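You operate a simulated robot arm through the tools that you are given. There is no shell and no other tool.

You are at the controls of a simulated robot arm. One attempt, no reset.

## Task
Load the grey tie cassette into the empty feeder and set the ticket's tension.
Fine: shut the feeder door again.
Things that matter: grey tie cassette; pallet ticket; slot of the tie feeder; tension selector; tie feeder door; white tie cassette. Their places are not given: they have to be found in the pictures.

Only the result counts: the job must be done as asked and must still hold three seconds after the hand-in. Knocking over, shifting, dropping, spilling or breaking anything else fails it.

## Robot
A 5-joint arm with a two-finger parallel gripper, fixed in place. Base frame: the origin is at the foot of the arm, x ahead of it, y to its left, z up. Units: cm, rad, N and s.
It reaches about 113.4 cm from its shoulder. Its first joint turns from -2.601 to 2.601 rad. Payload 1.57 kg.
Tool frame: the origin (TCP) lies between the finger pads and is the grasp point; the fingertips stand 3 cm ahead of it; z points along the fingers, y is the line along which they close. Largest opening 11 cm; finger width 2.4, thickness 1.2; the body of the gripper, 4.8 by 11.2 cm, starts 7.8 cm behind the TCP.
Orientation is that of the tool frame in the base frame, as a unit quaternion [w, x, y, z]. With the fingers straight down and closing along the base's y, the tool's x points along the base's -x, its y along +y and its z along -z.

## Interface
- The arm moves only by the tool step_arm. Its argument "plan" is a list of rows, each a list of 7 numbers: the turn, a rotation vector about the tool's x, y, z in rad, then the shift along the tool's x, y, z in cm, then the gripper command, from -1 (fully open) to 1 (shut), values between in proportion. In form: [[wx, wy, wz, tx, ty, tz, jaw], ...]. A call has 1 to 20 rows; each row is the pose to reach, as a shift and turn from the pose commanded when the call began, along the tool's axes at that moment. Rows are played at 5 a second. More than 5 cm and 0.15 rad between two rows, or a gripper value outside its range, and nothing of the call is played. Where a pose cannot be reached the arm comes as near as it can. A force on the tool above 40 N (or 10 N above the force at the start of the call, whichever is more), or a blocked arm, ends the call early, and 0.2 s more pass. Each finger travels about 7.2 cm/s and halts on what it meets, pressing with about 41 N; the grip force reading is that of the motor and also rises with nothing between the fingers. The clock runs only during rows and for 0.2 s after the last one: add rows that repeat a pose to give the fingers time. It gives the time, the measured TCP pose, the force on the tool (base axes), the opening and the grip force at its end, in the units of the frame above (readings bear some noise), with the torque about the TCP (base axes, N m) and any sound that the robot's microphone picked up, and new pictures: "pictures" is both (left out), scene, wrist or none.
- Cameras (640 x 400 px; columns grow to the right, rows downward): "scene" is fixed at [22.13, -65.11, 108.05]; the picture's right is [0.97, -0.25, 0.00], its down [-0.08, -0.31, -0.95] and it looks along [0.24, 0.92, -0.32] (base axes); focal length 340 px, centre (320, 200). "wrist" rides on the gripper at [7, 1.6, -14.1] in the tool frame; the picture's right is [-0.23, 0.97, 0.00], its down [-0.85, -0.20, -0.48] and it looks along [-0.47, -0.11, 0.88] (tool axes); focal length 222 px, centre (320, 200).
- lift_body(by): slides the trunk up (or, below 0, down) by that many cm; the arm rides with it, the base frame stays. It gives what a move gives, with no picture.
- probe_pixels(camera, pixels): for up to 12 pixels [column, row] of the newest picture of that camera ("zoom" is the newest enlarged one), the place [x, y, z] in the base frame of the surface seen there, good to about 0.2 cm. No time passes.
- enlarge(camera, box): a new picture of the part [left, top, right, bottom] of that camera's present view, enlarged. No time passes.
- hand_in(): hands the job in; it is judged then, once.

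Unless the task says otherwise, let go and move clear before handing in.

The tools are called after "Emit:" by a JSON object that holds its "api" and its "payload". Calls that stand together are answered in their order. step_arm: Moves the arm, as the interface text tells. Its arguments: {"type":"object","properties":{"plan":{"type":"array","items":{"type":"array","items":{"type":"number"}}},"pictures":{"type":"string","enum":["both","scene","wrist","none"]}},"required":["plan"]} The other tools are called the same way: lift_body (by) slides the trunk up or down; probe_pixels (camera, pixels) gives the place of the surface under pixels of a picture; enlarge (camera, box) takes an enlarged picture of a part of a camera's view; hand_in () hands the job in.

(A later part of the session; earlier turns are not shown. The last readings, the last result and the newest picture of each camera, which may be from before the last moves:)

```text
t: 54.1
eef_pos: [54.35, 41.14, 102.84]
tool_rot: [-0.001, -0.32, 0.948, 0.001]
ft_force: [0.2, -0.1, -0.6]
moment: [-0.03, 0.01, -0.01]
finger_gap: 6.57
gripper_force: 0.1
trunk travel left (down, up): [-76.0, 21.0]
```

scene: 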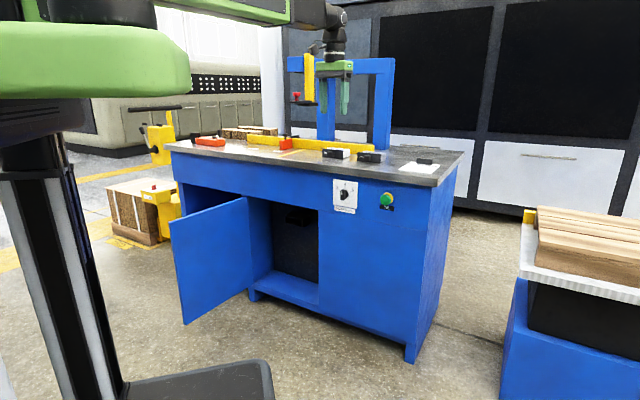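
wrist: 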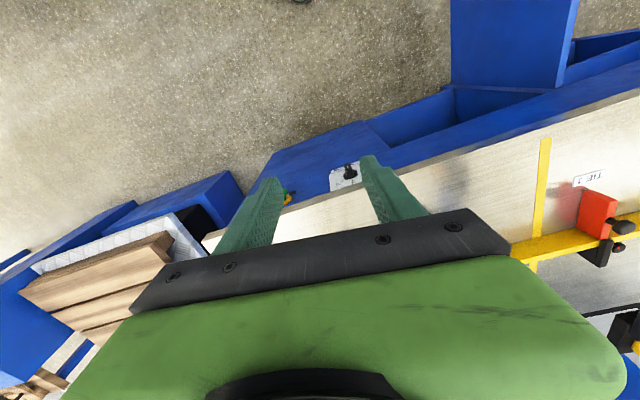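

The cassettes are hidden from the wrist camera here, but the scene camera sees them clearly. I'll enlarge and probe their corners.

Emit:
{"api": "enlarge", "payload": {"camera": "scene", "box": [350, 143, 390, 168]}}

```text
16.00 times, centred on (370, 156) of scene
```

zoom: 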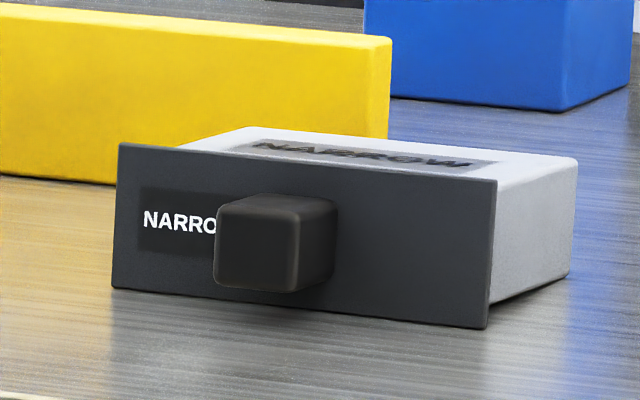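

Emit:
{"api": "probe_pixels", "payload": {"camera": "zoom", "pixels": [[122, 147], [494, 185], [115, 284], [485, 325], [222, 208], [294, 222], [218, 280], [292, 286], [332, 205], [330, 275], [576, 160], [566, 272]]}}

Emit:
{"api": "probe_pixels", "payload": {"camera": "zoom", "pixels": [[250, 128], [200, 145], [500, 185], [540, 180], [400, 370], [260, 250], [420, 250], [330, 150], [495, 300], [258, 290], [620, 200], [430, 150]]}}

```text
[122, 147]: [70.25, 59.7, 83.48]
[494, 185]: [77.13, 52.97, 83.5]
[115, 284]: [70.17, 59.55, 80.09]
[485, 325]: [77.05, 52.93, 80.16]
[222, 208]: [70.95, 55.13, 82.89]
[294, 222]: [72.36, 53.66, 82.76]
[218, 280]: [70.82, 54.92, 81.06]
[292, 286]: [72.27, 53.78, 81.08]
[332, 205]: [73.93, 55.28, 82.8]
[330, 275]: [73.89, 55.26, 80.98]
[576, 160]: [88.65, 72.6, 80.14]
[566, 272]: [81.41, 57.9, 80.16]
```

```text
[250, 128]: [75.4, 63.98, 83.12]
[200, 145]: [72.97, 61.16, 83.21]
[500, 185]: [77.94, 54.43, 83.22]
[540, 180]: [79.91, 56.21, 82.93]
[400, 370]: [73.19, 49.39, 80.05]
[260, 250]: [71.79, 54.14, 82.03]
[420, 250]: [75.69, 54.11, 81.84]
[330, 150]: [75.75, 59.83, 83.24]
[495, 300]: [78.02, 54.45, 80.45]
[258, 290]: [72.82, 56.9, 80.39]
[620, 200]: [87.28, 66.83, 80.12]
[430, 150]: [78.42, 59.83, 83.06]
```

The grey cassette: plate 9.6×3.45 cm, body about 8.3×2.85×6.2 cm, knob 2×1.9×2.8 cm. I'll measure the slot opening precisely.

Emit:
{"api": "enlarge", "payload": {"camera": "scene", "box": [280, 200, 320, 225]}}

```text
16.00 times, centred on (300, 212) of scene
```

zoom: 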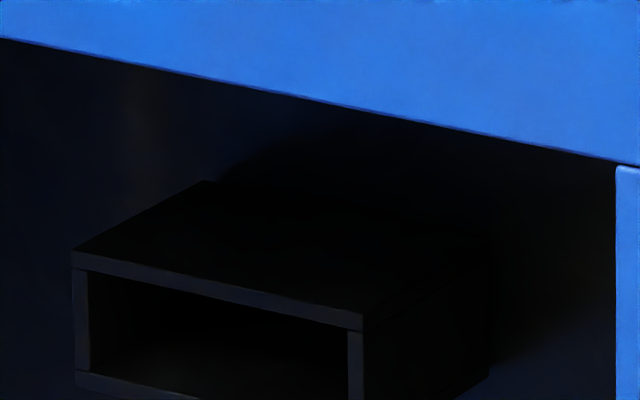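

Emit:
{"api": "probe_pixels", "payload": {"camera": "zoom", "pixels": [[75, 253], [360, 330], [75, 267], [90, 276], [345, 328], [90, 365], [78, 368], [200, 290], [200, 310], [480, 260], [205, 183], [300, 240]]}}

Emit:
{"api": "enlarge", "payload": {"camera": "scene", "box": [280, 208, 320, 233]}}

```text
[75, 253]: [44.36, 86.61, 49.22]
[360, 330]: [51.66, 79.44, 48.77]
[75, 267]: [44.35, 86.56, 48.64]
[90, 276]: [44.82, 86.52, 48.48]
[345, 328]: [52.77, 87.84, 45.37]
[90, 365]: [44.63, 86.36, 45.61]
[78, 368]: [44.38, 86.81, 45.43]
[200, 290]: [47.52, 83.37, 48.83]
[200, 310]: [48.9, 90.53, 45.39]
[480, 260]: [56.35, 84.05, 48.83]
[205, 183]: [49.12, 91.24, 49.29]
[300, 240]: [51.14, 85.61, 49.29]
```

```text
16.00 times, centred on (300, 220) of scene
```

zoom: 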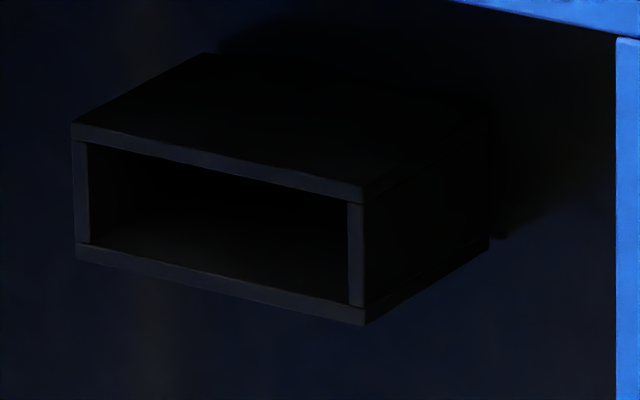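

Emit:
{"api": "probe_pixels", "payload": {"camera": "zoom", "pixels": [[74, 126], [76, 138], [82, 200], [84, 243], [78, 256], [200, 160], [210, 276], [212, 288], [362, 200], [355, 250], [362, 320], [345, 290]]}}

Emit:
{"api": "probe_pixels", "payload": {"camera": "zoom", "pixels": [[92, 242], [230, 270], [230, 240], [210, 200], [348, 250], [363, 260], [76, 200], [90, 200], [200, 172], [205, 270], [488, 240], [486, 140]]}}

```text
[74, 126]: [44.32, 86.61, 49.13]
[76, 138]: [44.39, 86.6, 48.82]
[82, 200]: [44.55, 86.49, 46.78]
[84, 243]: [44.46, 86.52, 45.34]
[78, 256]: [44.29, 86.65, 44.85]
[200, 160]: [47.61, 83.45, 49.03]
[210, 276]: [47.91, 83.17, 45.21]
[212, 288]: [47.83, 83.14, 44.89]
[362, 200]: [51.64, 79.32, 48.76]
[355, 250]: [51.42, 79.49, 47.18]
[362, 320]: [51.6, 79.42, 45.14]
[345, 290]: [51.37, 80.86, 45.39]
```

```text
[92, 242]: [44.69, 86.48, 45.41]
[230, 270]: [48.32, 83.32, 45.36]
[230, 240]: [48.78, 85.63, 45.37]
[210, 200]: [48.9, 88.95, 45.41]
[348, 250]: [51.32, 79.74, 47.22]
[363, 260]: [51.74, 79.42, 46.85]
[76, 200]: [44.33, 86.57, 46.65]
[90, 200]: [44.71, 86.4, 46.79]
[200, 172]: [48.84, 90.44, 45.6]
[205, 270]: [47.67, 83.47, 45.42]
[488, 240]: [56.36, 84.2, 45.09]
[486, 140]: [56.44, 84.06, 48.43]
```

Slot inner size is about 9.3×3.3 cm (s −29.4 to −20.1, floor z 45.4), so there is clearance. The knob sits only 0.9 cm above the table, so first I'll grip its sides from above, starting by moving above it.

Emit:
{"api": "step_arm", "payload": {"plan": [[0, -0.016, -0.022, -3.77, 0.03, 0, -0.2], [0, -0.032, -0.045, -7.53, 0.05, 0, -0.2], [0, -0.048, -0.067, -11.3, 0.08, 0, -0.2], [0, -0.064, -0.089, -15.07, 0.11, 0, -0.2], [0, -0.08, -0.112, -18.83, 0.13, 0, -0.2], [0, -0.096, -0.134, -22.6, 0.16, 0, -0.2], [0, -0.096, -0.134, -22.6, 0.16, 0, -0.2]]}}

```text
t: 55.7
eef_pos: [72.1, 54.83, 102.87]
tool_rot: [0.044, -0.381, 0.923, 0.016]
ft_force: [0.7, 0.1, -0.1]
moment: [-0.03, 0.01, 0.0]
finger_gap: 6.61
gripper_force: 0.1
trunk travel left (down, up): [-76.0, 21.0]
```

scene: 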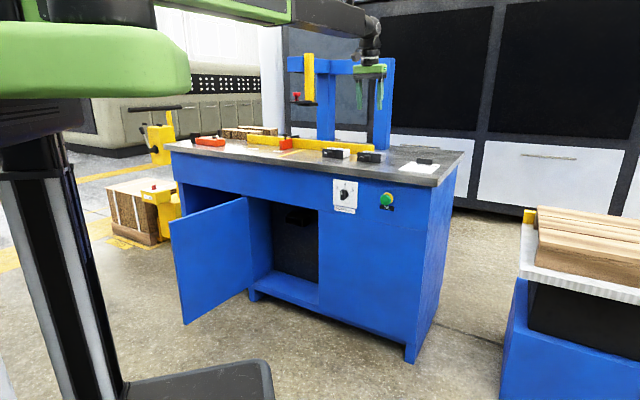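
wrist: 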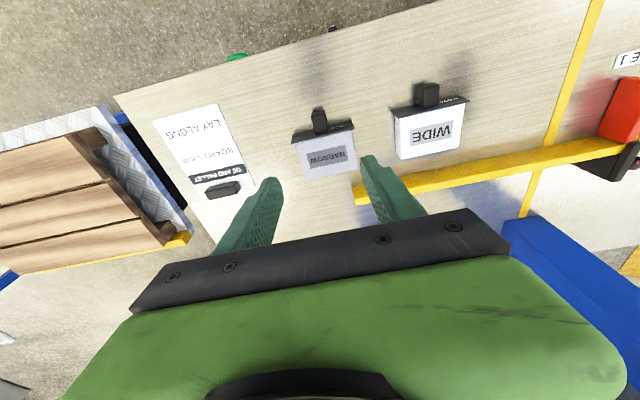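

The tool is above the NARROW (grey) cassette. I'll verify the knob position (wrist 320,120) and re-read the ticket.

Emit:
{"api": "probe_pixels", "payload": {"camera": "wrist", "pixels": [[319, 113], [322, 125], [314, 118], [326, 118], [294, 141], [353, 129], [300, 178], [356, 170], [360, 195]]}}

Emit:
{"api": "enlarge", "payload": {"camera": "wrist", "box": [140, 80, 380, 230]}}

```text
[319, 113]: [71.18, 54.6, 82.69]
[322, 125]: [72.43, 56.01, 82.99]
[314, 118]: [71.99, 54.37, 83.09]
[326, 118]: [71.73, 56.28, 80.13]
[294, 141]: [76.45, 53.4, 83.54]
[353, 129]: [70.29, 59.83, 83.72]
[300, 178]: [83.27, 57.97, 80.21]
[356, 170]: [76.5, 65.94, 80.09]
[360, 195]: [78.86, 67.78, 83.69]
```

```text
2.67 times, centred on (260, 155) of wrist
```

zoom: 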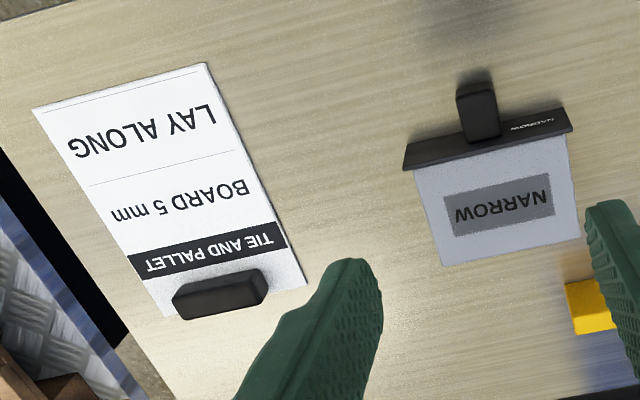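

Position checks out: ticket says BOARD 5 mm, and the TCP is over the knob. I'll lower the trunk so the fingers straddle the knob.

Emit:
{"api": "lift_body", "payload": {"by": -16}}

Emit:
{"api": "step_arm", "payload": {"plan": [[0, 0, 0, 0, 0, 0, -0.2]]}}

```text
t: 57.5
eef_pos: [72.15, 54.85, 86.84]
tool_rot: [0.045, -0.38, 0.924, 0.015]
ft_force: [0.8, -0.2, -0.2]
moment: [0.02, 0.02, -0.01]
finger_gap: 6.61
gripper_force: 0.1
trunk travel left (down, up): [-60.0, 37.0]
```

```text
t: 57.9
eef_pos: [72.11, 54.89, 86.82]
tool_rot: [0.045, -0.381, 0.923, 0.017]
ft_force: [-0.2, 0.4, -0.3]
moment: [-0.01, 0.0, -0.02]
finger_gap: 6.59
gripper_force: 0.1
trunk travel left (down, up): [-60.0, 37.0]
```

scene: 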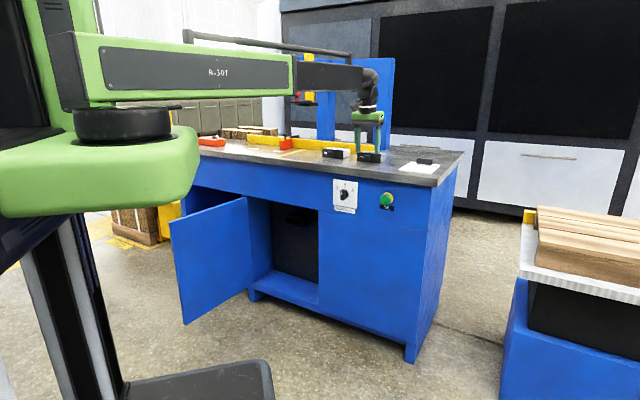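
wrist: 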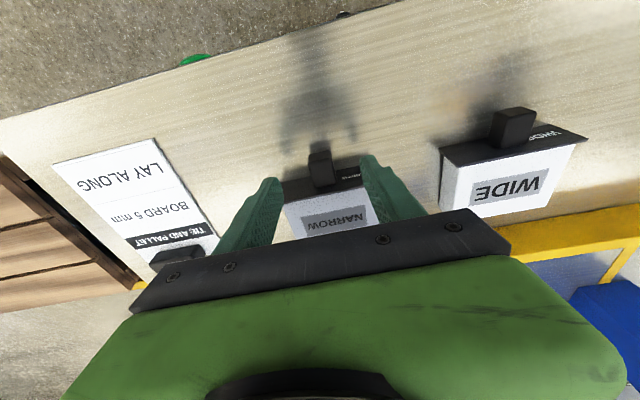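

The knob lines up at the predicted pixel (320,168). I'll lower the last 3.3 cm and close on it.

Emit:
{"api": "lift_body", "payload": {"by": -3.3}}

Emit:
{"api": "step_arm", "payload": {"plan": [[0, 0, 0, 0, 0, 0, 0.1], [0, 0, 0, 0, 0, 0, 0.4], [0, 0, 0, 0, 0, 0, 0.7], [0, 0, 0, 0, 0, 0, 1], [0, 0, 0, 0, 0, 0, 1], [0, 0, 0, 0, 0, 0, 1]]}}

```text
t: 58.7
eef_pos: [72.06, 54.87, 83.49]
tool_rot: [0.046, -0.38, 0.924, 0.016]
ft_force: [-0.7, 0.0, 0.3]
moment: [0.01, 0.0, -0.02]
finger_gap: 6.59
gripper_force: 0.0
trunk travel left (down, up): [-56.7, 40.3]
```

```text
t: 60.1
eef_pos: [72.02, 54.97, 83.53]
tool_rot: [0.045, -0.381, 0.924, 0.016]
ft_force: [-0.7, 0.7, 1.3]
moment: [0.06, 0.05, 0.05]
finger_gap: 2.13
gripper_force: 34.4
trunk travel left (down, up): [-56.7, 40.3]
```

scene: 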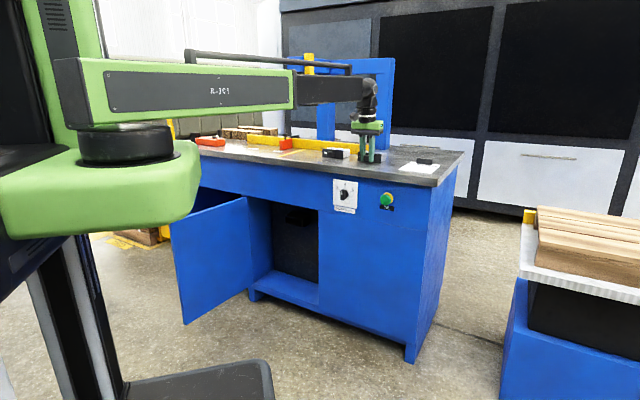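
wrist: 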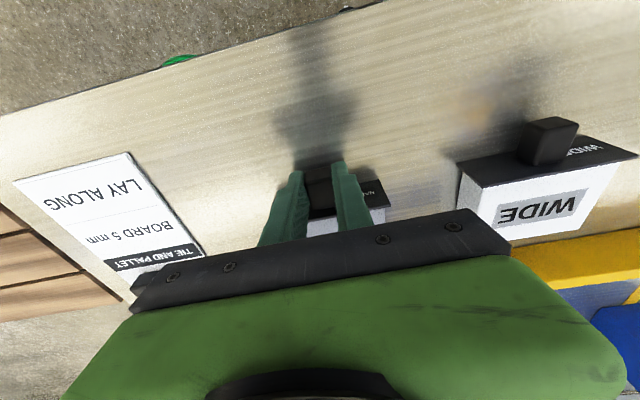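

The knob is held (gap 2.13 cm). I'll lift the cassette.

Emit:
{"api": "lift_body", "payload": {"by": 8}}

Emit:
{"api": "step_arm", "payload": {"plan": [[0, 0, 0, 0, 0, 0, 1]]}}

```text
t: 61.2
eef_pos: [72.04, 54.84, 91.45]
tool_rot: [0.045, -0.381, 0.923, 0.016]
ft_force: [-0.6, 0.7, -1.9]
moment: [-0.09, 0.0, 0.01]
finger_gap: 2.13
gripper_force: 34.1
trunk travel left (down, up): [-64.7, 32.3]
```

```text
t: 61.6
eef_pos: [71.96, 54.89, 91.62]
tool_rot: [0.046, -0.381, 0.924, 0.016]
ft_force: [-0.4, 0.8, -1.1]
moment: [-0.06, 0.05, -0.03]
finger_gap: 2.11
gripper_force: 33.9
trunk travel left (down, up): [-64.7, 32.3]
```

scene: 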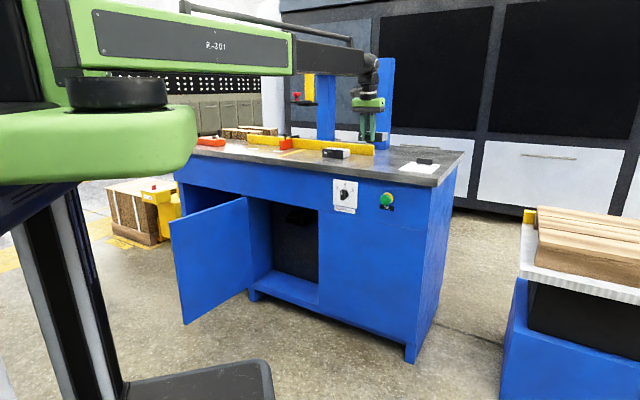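
wrist: 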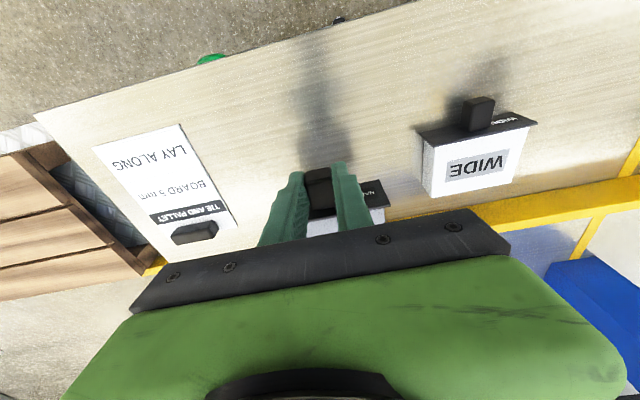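

The cassette is light and held firmly. To insert it I need a level, top-and-bottom grip on the knob, so I'll move it to the front table edge at azimuth 71° and set it down with the knob overhanging.

Emit:
{"api": "step_arm", "payload": {"plan": [[-0.004, 0.001, -0.012, 0.87, 3.57, -0.1, 1], [-0.008, 0.002, -0.025, 1.74, 7.14, -0.21, 1], [-0.012, 0.002, -0.037, 2.6, 10.7, -0.31, 1], [-0.016, 0.003, -0.049, 3.47, 14.28, -0.42, 1], [-0.02, 0.004, -0.061, 4.34, 17.85, -0.52, 1], [-0.024, 0.005, -0.074, 5.2, 21.4, -0.63, 1], [-0.028, 0.006, -0.086, 6.08, 25.0, -0.73, 1], [-0.031, 0.007, -0.098, 6.94, 28.55, -0.83, 1], [-0.035, 0.007, -0.111, 7.8, 32.1, -0.94, 1], [-0.039, 0.008, -0.123, 8.68, 35.7, -1.04, 1], [-0.043, 0.009, -0.135, 9.55, 39.25, -1.15, 1], [-0.047, 0.01, -0.147, 10.4, 42.8, -1.25, 1], [-0.051, 0.011, -0.16, 11.28, 46.4, -1.36, 1], [-0.055, 0.0116, -0.172, 12.15, 49.97, -1.46, 1], [-0.055, 0.0116, -0.172, 12.15, 49.97, -1.46, 1]]}}

```text
t: 64.8
eef_pos: [27.91, 81.95, 91.54]
tool_rot: [0.03, -0.459, 0.887, 0.034]
ft_force: [-0.4, -0.2, -0.9]
moment: [-0.06, 0.04, 0.0]
finger_gap: 2.13
gripper_force: 34.3
out of reach, approached as far as the arm can: row 14
trunk travel left (down, up): [-64.7, 32.3]
```

scene: 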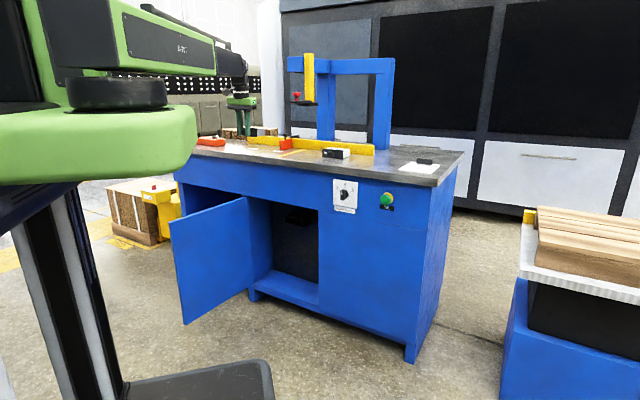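
wrist: 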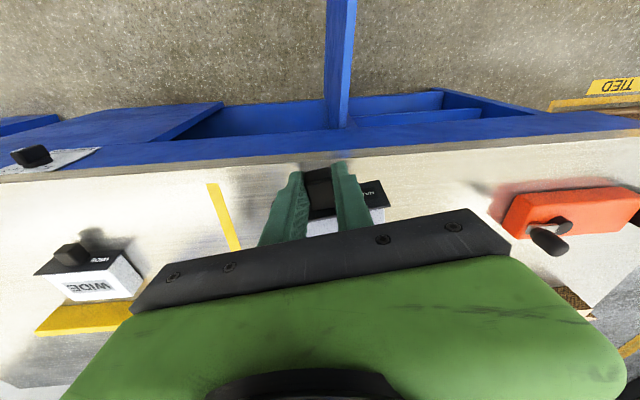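

The cassette hangs near the front edge. I'll probe the table edge, red clamp corner and cassette plate before lowering.

Emit:
{"api": "probe_pixels", "payload": {"camera": "wrist", "pixels": [[430, 148], [250, 165], [200, 170], [505, 200], [510, 225], [385, 208], [378, 185], [470, 180], [320, 172], [420, 215]]}}

Emit:
{"api": "enlarge", "payload": {"camera": "scene", "box": [200, 80, 280, 160]}}

```text
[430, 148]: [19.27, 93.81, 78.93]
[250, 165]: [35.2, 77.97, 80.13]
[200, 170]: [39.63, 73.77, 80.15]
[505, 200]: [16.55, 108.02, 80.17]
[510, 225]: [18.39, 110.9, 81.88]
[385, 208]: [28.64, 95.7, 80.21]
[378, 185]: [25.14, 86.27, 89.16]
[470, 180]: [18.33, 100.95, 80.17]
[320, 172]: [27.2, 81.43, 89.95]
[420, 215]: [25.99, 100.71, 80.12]
```

```text
5.00 times, centred on (240, 120) of scene
```

zoom: 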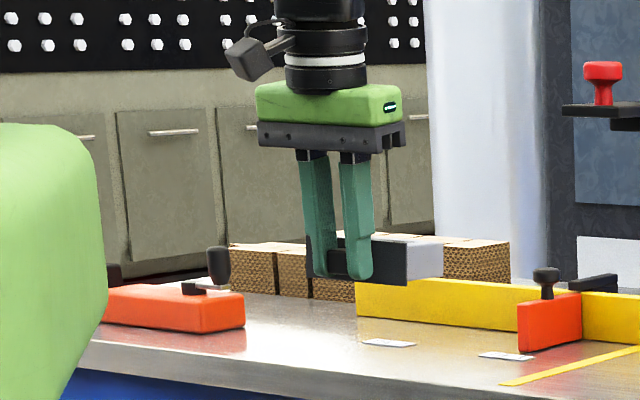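

Area is free. I'll lower the cassette onto the edge.

Emit:
{"api": "lift_body", "payload": {"by": -8.0}}

Emit:
{"api": "lift_body", "payload": {"by": -0.3}}

Emit:
{"api": "step_arm", "payload": {"plan": [[0, 0, 0, 0, 0, 0, 1]]}}

Emit:
{"api": "enlarge", "payload": {"camera": "scene", "box": [210, 110, 290, 160]}}

```text
t: 66.0
eef_pos: [27.91, 81.81, 83.65]
tool_rot: [0.03, -0.46, 0.887, 0.035]
ft_force: [-0.8, 2.8, 8.2]
moment: [0.22, -0.6, 0.18]
finger_gap: 2.15
gripper_force: 34.6
trunk travel left (down, up): [-56.7, 40.3]
```

```text
t: 66.5
eef_pos: [27.92, 81.68, 83.4]
tool_rot: [0.032, -0.459, 0.887, 0.036]
ft_force: [-1.6, 7.7, 26.9]
moment: [0.34, -0.9, 0.28]
finger_gap: 2.16
gripper_force: 34.9
trunk travel left (down, up): [-56.4, 40.6]
```

```text
t: 66.9
eef_pos: [27.96, 81.75, 83.4]
tool_rot: [0.032, -0.46, 0.887, 0.035]
ft_force: [-2.0, 8.2, 26.1]
moment: [0.31, -0.87, 0.28]
finger_gap: 2.15
gripper_force: 34.9
trunk travel left (down, up): [-56.4, 40.6]
```

scene: 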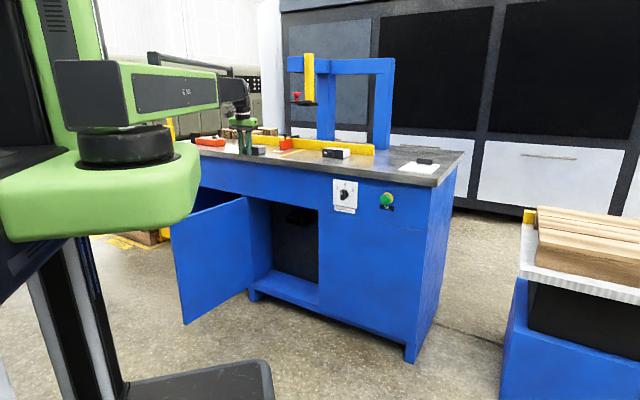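
wrist: 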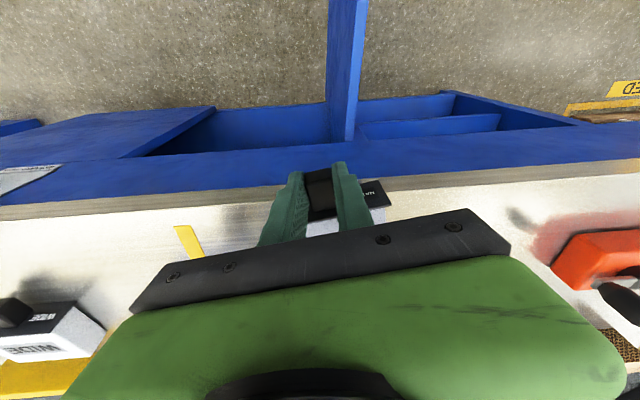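

```text
8.00 times, centred on (250, 135) of scene
```

zoom: 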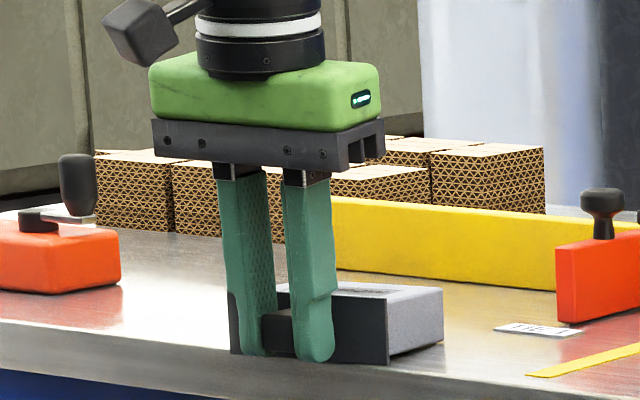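

There is 26 N upward contact, so a plate corner seems to be resting on the table edge. I'll probe the plate corners.

Emit:
{"api": "probe_pixels", "payload": {"camera": "zoom", "pixels": [[388, 360], [386, 300], [236, 350], [232, 295], [440, 345], [440, 290], [360, 320], [272, 345], [300, 385], [500, 390]]}}

```text
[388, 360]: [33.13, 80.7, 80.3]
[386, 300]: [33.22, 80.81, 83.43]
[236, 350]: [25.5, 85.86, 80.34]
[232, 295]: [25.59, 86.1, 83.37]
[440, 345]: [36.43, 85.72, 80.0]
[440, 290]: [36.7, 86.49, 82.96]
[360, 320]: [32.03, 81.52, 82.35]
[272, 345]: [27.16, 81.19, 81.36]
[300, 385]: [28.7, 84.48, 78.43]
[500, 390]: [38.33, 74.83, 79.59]
```

The right plate corner (n=80.5) sits on the table. I'll lift 1 cm, shift about 1 cm outward, and lower again.

Emit:
{"api": "lift_body", "payload": {"by": 1.0}}

Emit:
{"api": "step_arm", "payload": {"plan": [[0, 0, 0, 0.52, 0.09, -0.04, 1], [0, 0, 0, 1.04, 0.18, -0.09, 1], [0, 0, 0, 1.04, 0.18, -0.09, 1]], "pictures": "none"}}

Emit:
{"api": "lift_body", "payload": {"by": -1.0}}

Emit:
{"api": "step_arm", "payload": {"plan": [[0, 0, 0, 0, 0, 0, 1]], "pictures": "scene"}}

Emit:
{"api": "enlarge", "payload": {"camera": "scene", "box": [210, 110, 290, 160]}}

```text
t: 67.5
eef_pos: [28.02, 81.9, 84.31]
tool_rot: [0.031, -0.46, 0.887, 0.034]
ft_force: [-0.9, -0.6, -1.3]
moment: [-0.07, 0.05, 0.01]
finger_gap: 2.15
gripper_force: 34.4
trunk travel left (down, up): [-57.4, 39.6]
```

```text
t: 68.3
eef_pos: [27.2, 81.25, 84.19]
tool_rot: [0.031, -0.459, 0.887, 0.033]
ft_force: [0.2, 0.0, -0.6]
moment: [-0.06, 0.03, -0.05]
finger_gap: 2.11
gripper_force: 34.7
trunk travel left (down, up): [-57.4, 39.6]
```

```text
t: 68.9
eef_pos: [27.2, 81.19, 83.22]
tool_rot: [0.032, -0.46, 0.887, 0.035]
ft_force: [0.5, 2.2, 7.9]
moment: [0.46, -0.83, 0.16]
finger_gap: 2.13
gripper_force: 35.2
trunk travel left (down, up): [-56.4, 40.6]
```

```text
t: 69.3
eef_pos: [27.2, 81.12, 83.35]
tool_rot: [0.032, -0.459, 0.887, 0.035]
ft_force: [0.4, 1.8, 9.1]
moment: [0.49, -0.89, 0.16]
finger_gap: 2.14
gripper_force: 34.6
trunk travel left (down, up): [-56.4, 40.6]
```

scene: 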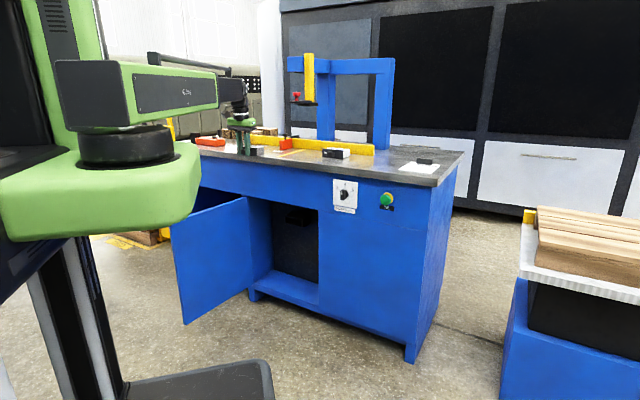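

```text
8.00 times, centred on (250, 135) of scene
```

zoom: 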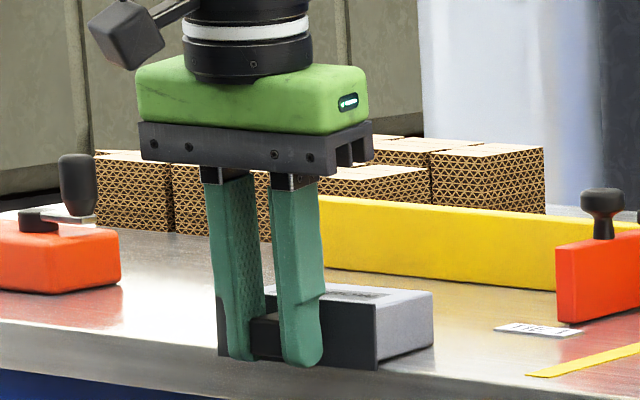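

Light contact now (9 N) with the plate overhanging. I'll release and lift clear.

Emit:
{"api": "step_arm", "payload": {"plan": [[0, 0, 0, 0, 0, 0, 0.5], [0, 0, 0, 0, 0, 0, 0.1], [0, 0, 0, 0, 0, 0, -0.1], [0, 0, 0, 0, 0, 0, -0.1]], "pictures": "none"}}

Emit:
{"api": "lift_body", "payload": {"by": 14}}

Emit:
{"api": "step_arm", "payload": {"plan": [[0, 0, 0, 0, 0, 0, -0.1]]}}

Emit:
{"api": "enlarge", "payload": {"camera": "scene", "box": [226, 135, 274, 165]}}

```text
t: 70.3
eef_pos: [27.23, 81.25, 83.25]
tool_rot: [0.03, -0.46, 0.887, 0.035]
ft_force: [0.6, 0.0, -0.3]
moment: [0.01, -0.01, -0.02]
finger_gap: 6.06
gripper_force: 0.0
trunk travel left (down, up): [-56.4, 40.6]
```

```text
t: 72.0
eef_pos: [27.23, 81.15, 97.26]
tool_rot: [0.03, -0.46, 0.887, 0.034]
ft_force: [-0.5, 0.6, -0.7]
moment: [0.0, -0.01, -0.06]
finger_gap: 6.05
gripper_force: 0.1
trunk travel left (down, up): [-70.4, 26.6]
```

```text
t: 72.4
eef_pos: [27.2, 81.16, 97.25]
tool_rot: [0.031, -0.46, 0.887, 0.034]
ft_force: [-0.1, -0.2, 1.0]
moment: [0.02, 0.0, -0.02]
finger_gap: 6.07
gripper_force: 0.0
trunk travel left (down, up): [-70.4, 26.6]
```

scene: 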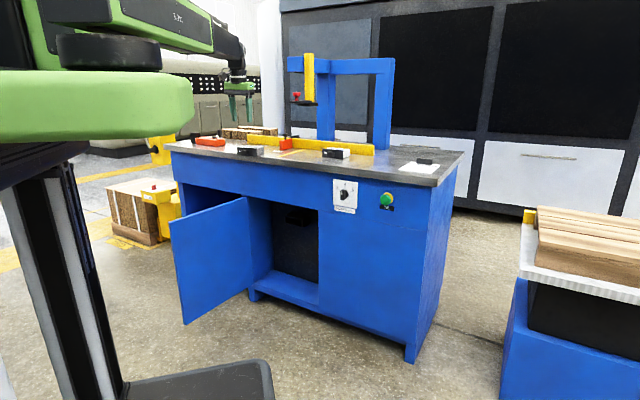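
wrist: 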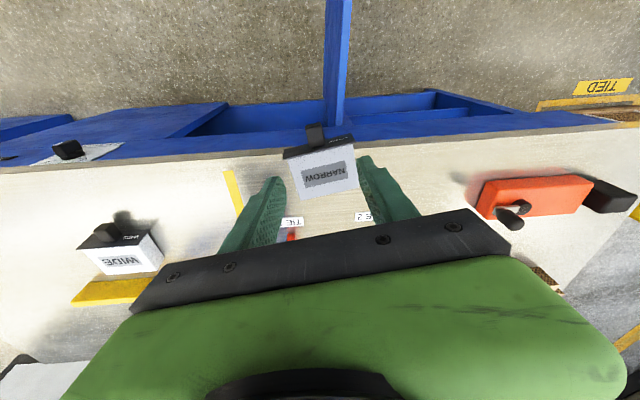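

```text
13.33 times, centred on (250, 150) of scene
```

zoom: 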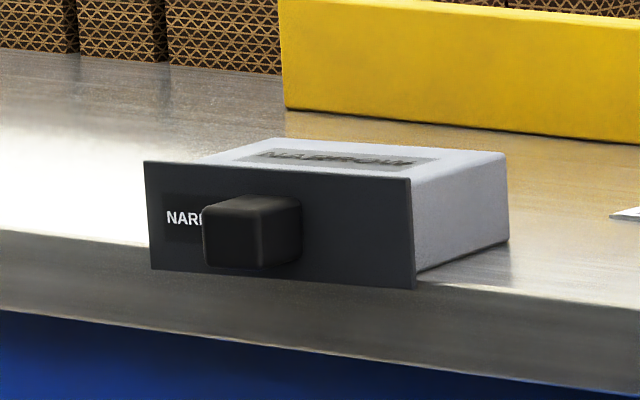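

The cassette rests stably with its knob overhanging the edge. I'll measure its pose.

Emit:
{"api": "probe_pixels", "payload": {"camera": "zoom", "pixels": [[148, 165], [410, 182], [153, 266], [413, 285], [208, 210], [258, 210], [208, 260], [258, 262], [232, 235], [505, 157], [505, 238], [298, 225]]}}

Emit:
{"api": "probe_pixels", "payload": {"camera": "zoom", "pixels": [[350, 230], [180, 215], [275, 198], [225, 200], [235, 264], [450, 180], [230, 150], [340, 170]]}}

```text
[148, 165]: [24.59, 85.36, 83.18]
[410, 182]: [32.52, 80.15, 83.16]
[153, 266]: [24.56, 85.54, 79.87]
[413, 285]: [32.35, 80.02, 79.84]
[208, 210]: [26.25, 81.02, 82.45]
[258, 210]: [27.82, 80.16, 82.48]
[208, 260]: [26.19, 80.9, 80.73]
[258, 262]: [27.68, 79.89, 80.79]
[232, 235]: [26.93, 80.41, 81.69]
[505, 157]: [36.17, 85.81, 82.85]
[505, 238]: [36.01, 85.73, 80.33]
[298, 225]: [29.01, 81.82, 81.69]
```

```text
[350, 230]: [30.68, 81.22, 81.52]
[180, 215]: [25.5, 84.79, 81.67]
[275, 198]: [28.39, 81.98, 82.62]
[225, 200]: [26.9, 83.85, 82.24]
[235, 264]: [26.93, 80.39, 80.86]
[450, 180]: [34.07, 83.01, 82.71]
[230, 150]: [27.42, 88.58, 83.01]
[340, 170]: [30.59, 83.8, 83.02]
```

The cassette rests with its knob centre at about (27.7, 81.6, 81.6), axis yaw 55.7°, overhanging the edge. I'll tilt the tool to level (well above the table) so I can re-grip the knob from top and bottom.

Emit:
{"api": "step_arm", "payload": {"plan": [[-0.0417, -0.1416, 0, -0.8, 0.24, -0.52, -0.1], [-0.0834, -0.2832, 0, -1.53, 0.46, -1.54, -0.1], [-0.1251, -0.4248, 0, -2.1, 0.64, -3.09, -0.1], [-0.1668, -0.5664, 0, -2.46, 0.76, -5.06, -0.1], [-0.2085, -0.708, 0, -2.58, 0.81, -7.49, -0.1], [-0.2502, -0.8496, 0, -2.34, 0.76, -10.3, -0.1], [-0.2919, -0.9912, 0, -1.64, 0.57, -13.44, -0.1], [-0.3336, -1.1328, 0, -0.59, 0.29, -16.84, -0.1], [-0.3753, -1.2744, 0, 0.93, -0.13, -20.44, -0.1], [-0.417, -1.416, 0, 2.93, -0.69, -24.16, -0.1], [-0.417, -1.416, 0, 2.93, -0.69, -24.16, -0.1]]}}

```text
t: 74.8
eef_pos: [25.67, 76.18, 120.88]
tool_rot: [0.508, -0.324, 0.629, 0.491]
ft_force: [-0.1, -0.1, 0.3]
moment: [0.01, 0.0, 0.02]
finger_gap: 6.04
gripper_force: 0.0
out of reach, approached as far as the arm can: row 10
trunk travel left (down, up): [-70.4, 26.6]
```

scene: 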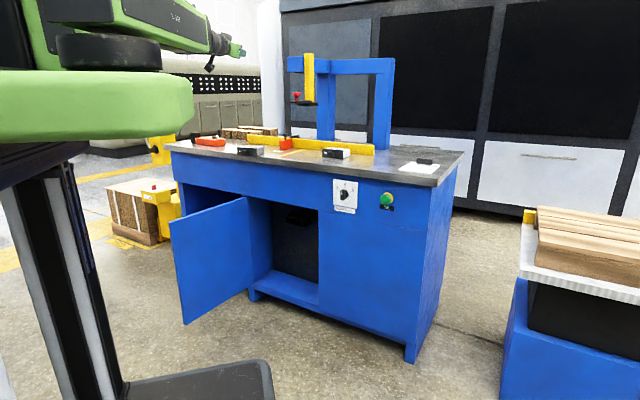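
wrist: 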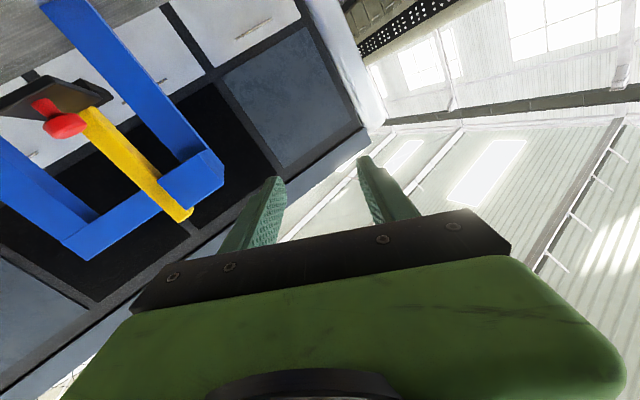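

Level at azimuth 71.3°. I'll spin so the fingers close vertically.

Emit:
{"api": "step_arm", "payload": {"plan": [[0, 0, 0.142, 0, 0, 0, -0.1], [0, 0, 0.284, 0, 0, 0, -0.1], [0, 0, 0.426, 0, 0, 0, -0.1], [0, 0, 0.568, 0, 0, 0, -0.1], [0, 0, 0.71, 0, 0, 0, -0.1], [0, 0, 0.852, 0, 0, 0, -0.1], [0, 0, 0.994, 0, 0, 0, -0.1], [0, 0, 1.136, 0, 0, 0, -0.1], [0, 0, 1.278, 0, 0, 0, -0.1]], "pictures": "none"}}

Emit:
{"api": "lift_body", "payload": {"by": -30}}

Emit:
{"api": "step_arm", "payload": {"plan": [[0, 0, 0, 0, 0, 0, -0.1]]}}

```text
t: 76.8
eef_pos: [25.7, 76.23, 120.74]
tool_rot: [0.113, 0.117, 0.702, 0.693]
ft_force: [0.9, 0.7, -0.7]
moment: [0.02, -0.01, 0.03]
finger_gap: 6.04
gripper_force: 0.1
out of reach, approached as far as the arm can: row 9
trunk travel left (down, up): [-70.4, 26.6]
```

```text
t: 79.8
eef_pos: [25.67, 76.27, 90.69]
tool_rot: [0.114, 0.116, 0.702, 0.693]
ft_force: [0.1, 1.7, 0.2]
moment: [-0.02, 0.0, 0.0]
finger_gap: 6.02
gripper_force: 0.0
trunk travel left (down, up): [-40.4, 56.6]
```

```text
t: 80.2
eef_pos: [25.72, 76.24, 90.73]
tool_rot: [0.115, 0.115, 0.702, 0.693]
ft_force: [-0.6, 0.1, 0.2]
moment: [0.0, -0.02, 0.01]
finger_gap: 6.05
gripper_force: 0.0
trunk travel left (down, up): [-40.4, 56.6]
```

scene: 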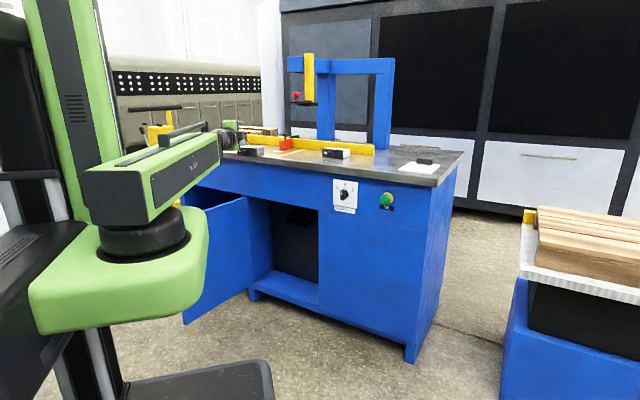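
wrist: 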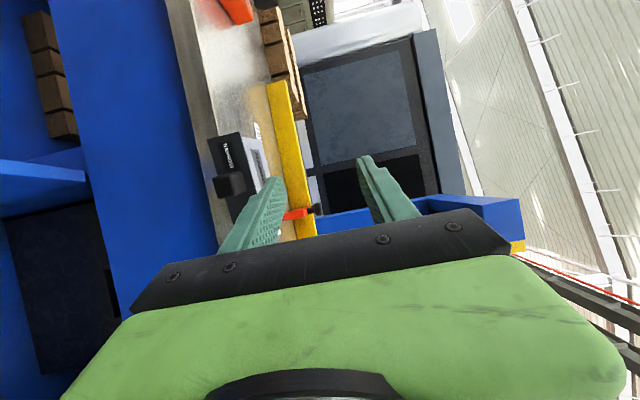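

The wrist view now shows the knob (230,183) ahead-right. I'll lower to knob height.

Emit:
{"api": "lift_body", "payload": {"by": -9.1}}

Emit:
{"api": "step_arm", "payload": {"plan": [[0, 0, 0, 0, 0, 0, -0.1]]}}

```text
t: 81.4
eef_pos: [25.7, 76.2, 81.53]
tool_rot: [0.114, 0.116, 0.702, 0.693]
ft_force: [0.1, 0.4, 0.6]
moment: [-0.02, -0.05, 0.0]
finger_gap: 6.06
gripper_force: 0.1
trunk travel left (down, up): [-31.3, 65.7]
```

```text
t: 81.8
eef_pos: [25.78, 76.25, 81.55]
tool_rot: [0.113, 0.115, 0.702, 0.694]
ft_force: [-0.1, -0.2, 0.2]
moment: [0.01, 0.0, 0.03]
finger_gap: 6.04
gripper_force: 0.1
trunk travel left (down, up): [-31.3, 65.7]
```

scene: 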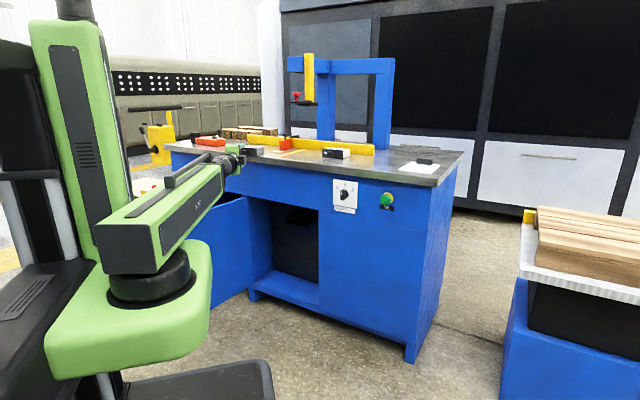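
wrist: 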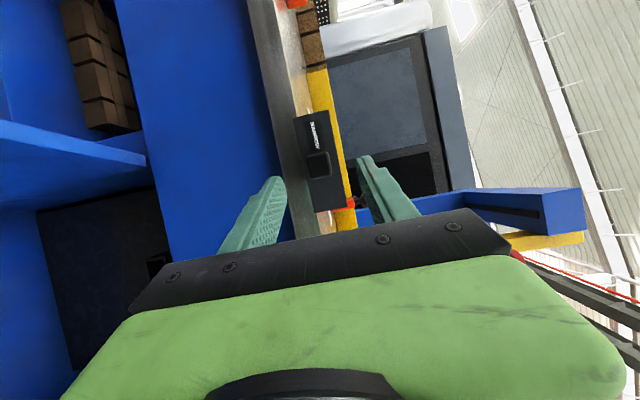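

The knob (319,163) is centred between the fingers. I'll probe it before advancing.

Emit:
{"api": "probe_pixels", "payload": {"camera": "wrist", "pixels": [[319, 165], [312, 160], [328, 160], [318, 154], [320, 177], [310, 200], [308, 120], [330, 115]]}}

Emit:
{"api": "enlarge", "payload": {"camera": "wrist", "box": [240, 90, 400, 240]}}

```text
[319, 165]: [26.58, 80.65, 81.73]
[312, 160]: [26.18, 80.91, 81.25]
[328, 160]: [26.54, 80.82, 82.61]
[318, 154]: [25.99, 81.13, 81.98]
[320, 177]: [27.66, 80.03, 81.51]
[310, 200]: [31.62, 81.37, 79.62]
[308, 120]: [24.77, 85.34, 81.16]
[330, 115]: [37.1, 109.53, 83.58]
```

```text
2.67 times, centred on (320, 165) of wrist
```

zoom: 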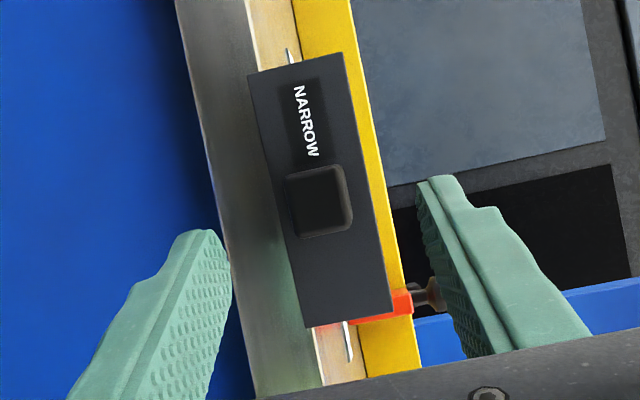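

Aligned. I'll advance 3.7 cm and close on the knob.

Emit:
{"api": "step_arm", "payload": {"plan": [[0, 0, 0, -0.05, 0, 1.2, -0.1], [0, 0, 0, -0.1, 0, 2.5, -0.1], [0, 0, 0, -0.16, 0, 3.68, -0.1], [0, 0, 0, -0.16, 0, 3.68, -0.1]]}}

Emit:
{"api": "enlarge", "payload": {"camera": "scene", "box": [202, 120, 282, 170]}}

```text
t: 82.8
eef_pos: [26.95, 79.6, 81.48]
tool_rot: [0.114, 0.116, 0.701, 0.694]
ft_force: [0.7, -0.3, 0.1]
moment: [0.0, 0.01, 0.05]
finger_gap: 6.04
gripper_force: 0.1
trunk travel left (down, up): [-31.3, 65.7]
```

scene: 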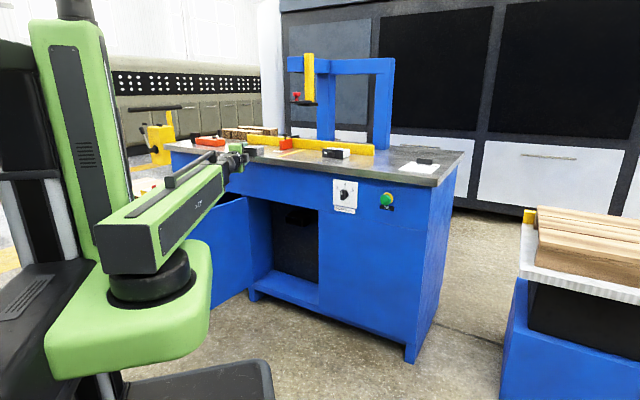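
wrist: 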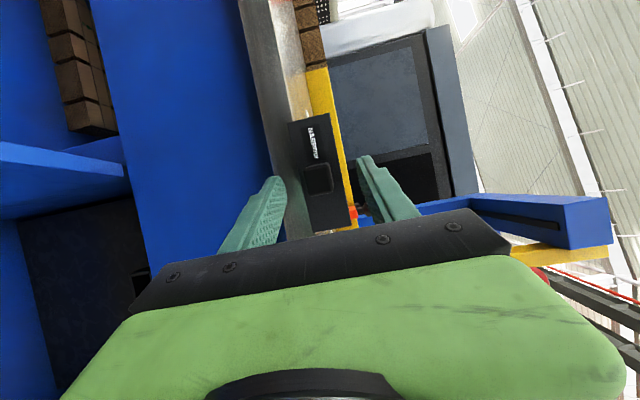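

```text
8.00 times, centred on (242, 145) of scene
```

zoom: 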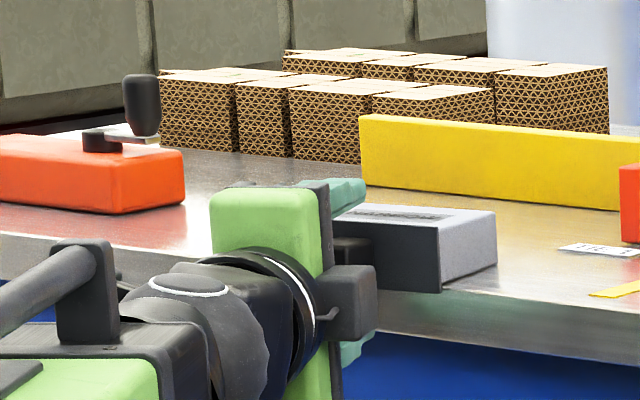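

Fingers are positioned above and below the knob. I'll close.

Emit:
{"api": "step_arm", "payload": {"plan": [[0, 0, 0, 0, 0, 0, 0.1], [0, 0, 0, 0, 0, 0, 0.3], [0, 0, 0, 0, 0, 0, 0.5], [0, 0, 0, 0, 0, 0, 0.7], [0, 0, 0, 0, 0, 0, 1], [0, 0, 0, 0, 0, 0, 1], [0, 0, 0, 0, 0, 0, 1]]}}

Emit:
{"api": "enlarge", "payload": {"camera": "scene", "box": [202, 120, 282, 170]}}

```text
t: 84.4
eef_pos: [27.01, 79.58, 81.48]
tool_rot: [0.114, 0.116, 0.701, 0.694]
ft_force: [0.4, 0.4, 2.9]
moment: [0.32, -0.1, -0.03]
finger_gap: 1.94
gripper_force: 33.5
trunk travel left (down, up): [-31.3, 65.7]
```

scene: 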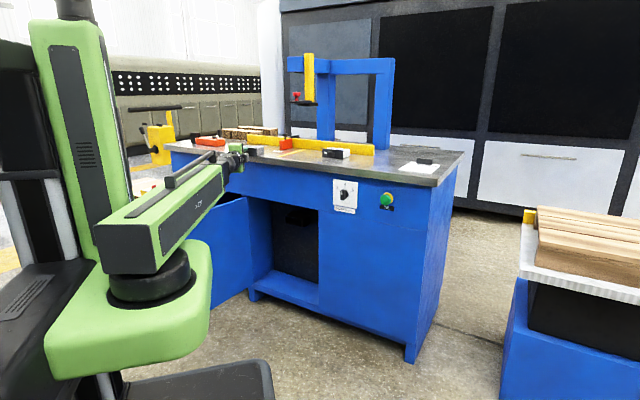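
wrist: 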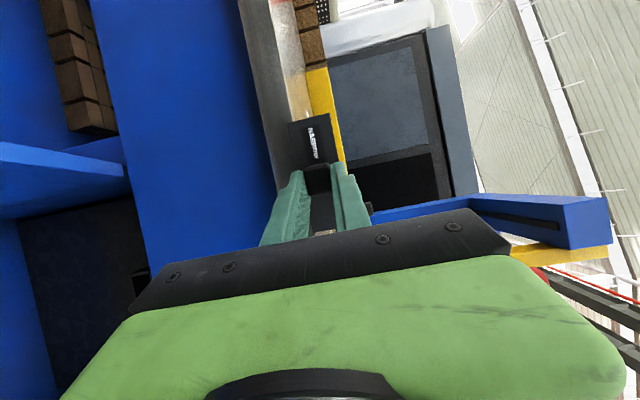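

```text
8.00 times, centred on (242, 145) of scene
```

zoom: 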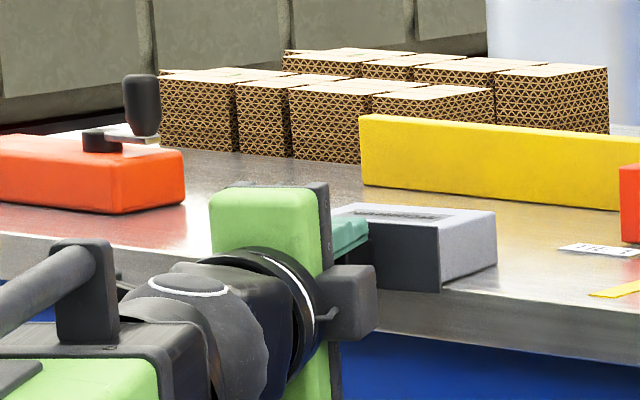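

Gripped flush (gap 1.94). I'll lift 6 cm off the table edge and check the cassette attitude.

Emit:
{"api": "lift_body", "payload": {"by": 6}}

Emit:
{"api": "step_arm", "payload": {"plan": [[0, 0, 0, 0, 0, 0, 1]]}}

Emit:
{"api": "enlarge", "payload": {"camera": "scene", "box": [202, 110, 282, 160]}}

```text
t: 85.4
eef_pos: [27.06, 79.64, 87.46]
tool_rot: [0.115, 0.116, 0.702, 0.693]
ft_force: [-0.2, -0.5, -1.3]
moment: [-0.09, 0.05, -0.03]
finger_gap: 1.96
gripper_force: 33.1
trunk travel left (down, up): [-37.3, 59.7]
```

```text
t: 85.8
eef_pos: [26.99, 79.6, 87.56]
tool_rot: [0.115, 0.116, 0.702, 0.693]
ft_force: [-0.2, -0.2, -1.0]
moment: [-0.07, 0.05, -0.01]
finger_gap: 1.93
gripper_force: 33.2
trunk travel left (down, up): [-37.3, 59.7]
```

scene: 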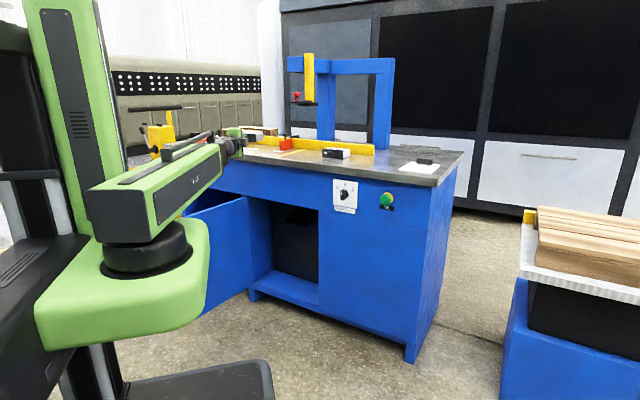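
wrist: 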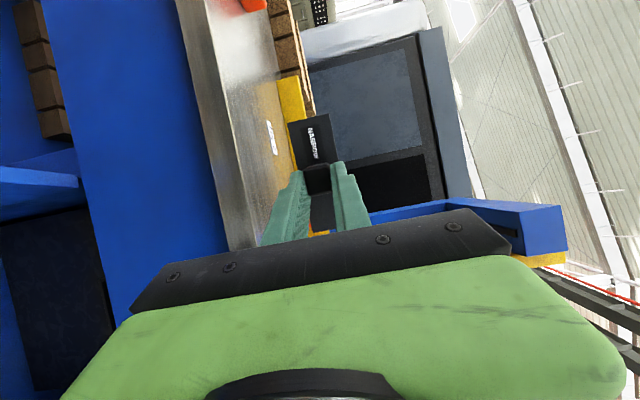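

```text
8.00 times, centred on (242, 135) of scene
```

zoom: 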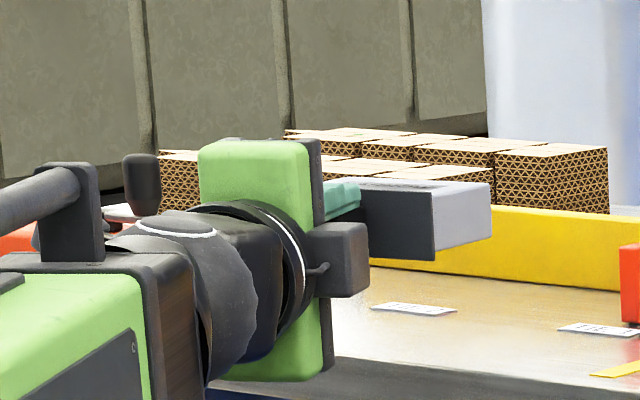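

Held securely and level. I'll raise the trunk, swing to azimuth 61°, and pitch down so the cassette can pass below the worktop edge.

Emit:
{"api": "lift_body", "payload": {"by": 20}}

Emit:
{"api": "step_arm", "payload": {"plan": [[0, -0.043, 0, -3.45, 0, -1.2, 1], [0, -0.086, 0, -6.89, 0, -2.4, 1], [0, -0.129, 0, -10.34, 0, -3.6, 1], [0, -0.172, 0, -13.78, 0, -4.83, 1], [0, -0.172, 0, -13.78, 0, -4.83, 1]], "pictures": "scene"}}

Emit:
{"api": "probe_pixels", "payload": {"camera": "scene", "pixels": [[240, 375], [265, 370], [150, 380], [200, 370]]}}

```text
t: 88.0
eef_pos: [27.06, 79.58, 107.53]
tool_rot: [0.114, 0.116, 0.702, 0.693]
ft_force: [-0.1, 0.6, -2.1]
moment: [-0.08, 0.0, -0.01]
finger_gap: 1.94
gripper_force: 33.3
trunk travel left (down, up): [-57.3, 39.7]
```

```text
t: 89.2
eef_pos: [38.47, 70.66, 107.47]
tool_rot: [0.174, 0.175, 0.689, 0.681]
ft_force: [0.9, 1.0, -0.8]
moment: [-0.08, 0.06, 0.01]
finger_gap: 1.91
gripper_force: 33.6
trunk travel left (down, up): [-57.3, 39.7]
```

scene: 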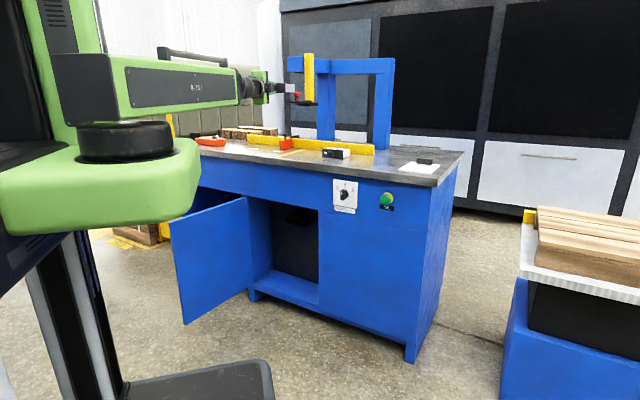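

```text
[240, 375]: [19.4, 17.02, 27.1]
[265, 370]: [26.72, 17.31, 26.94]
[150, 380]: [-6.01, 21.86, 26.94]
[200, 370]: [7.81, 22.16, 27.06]
```

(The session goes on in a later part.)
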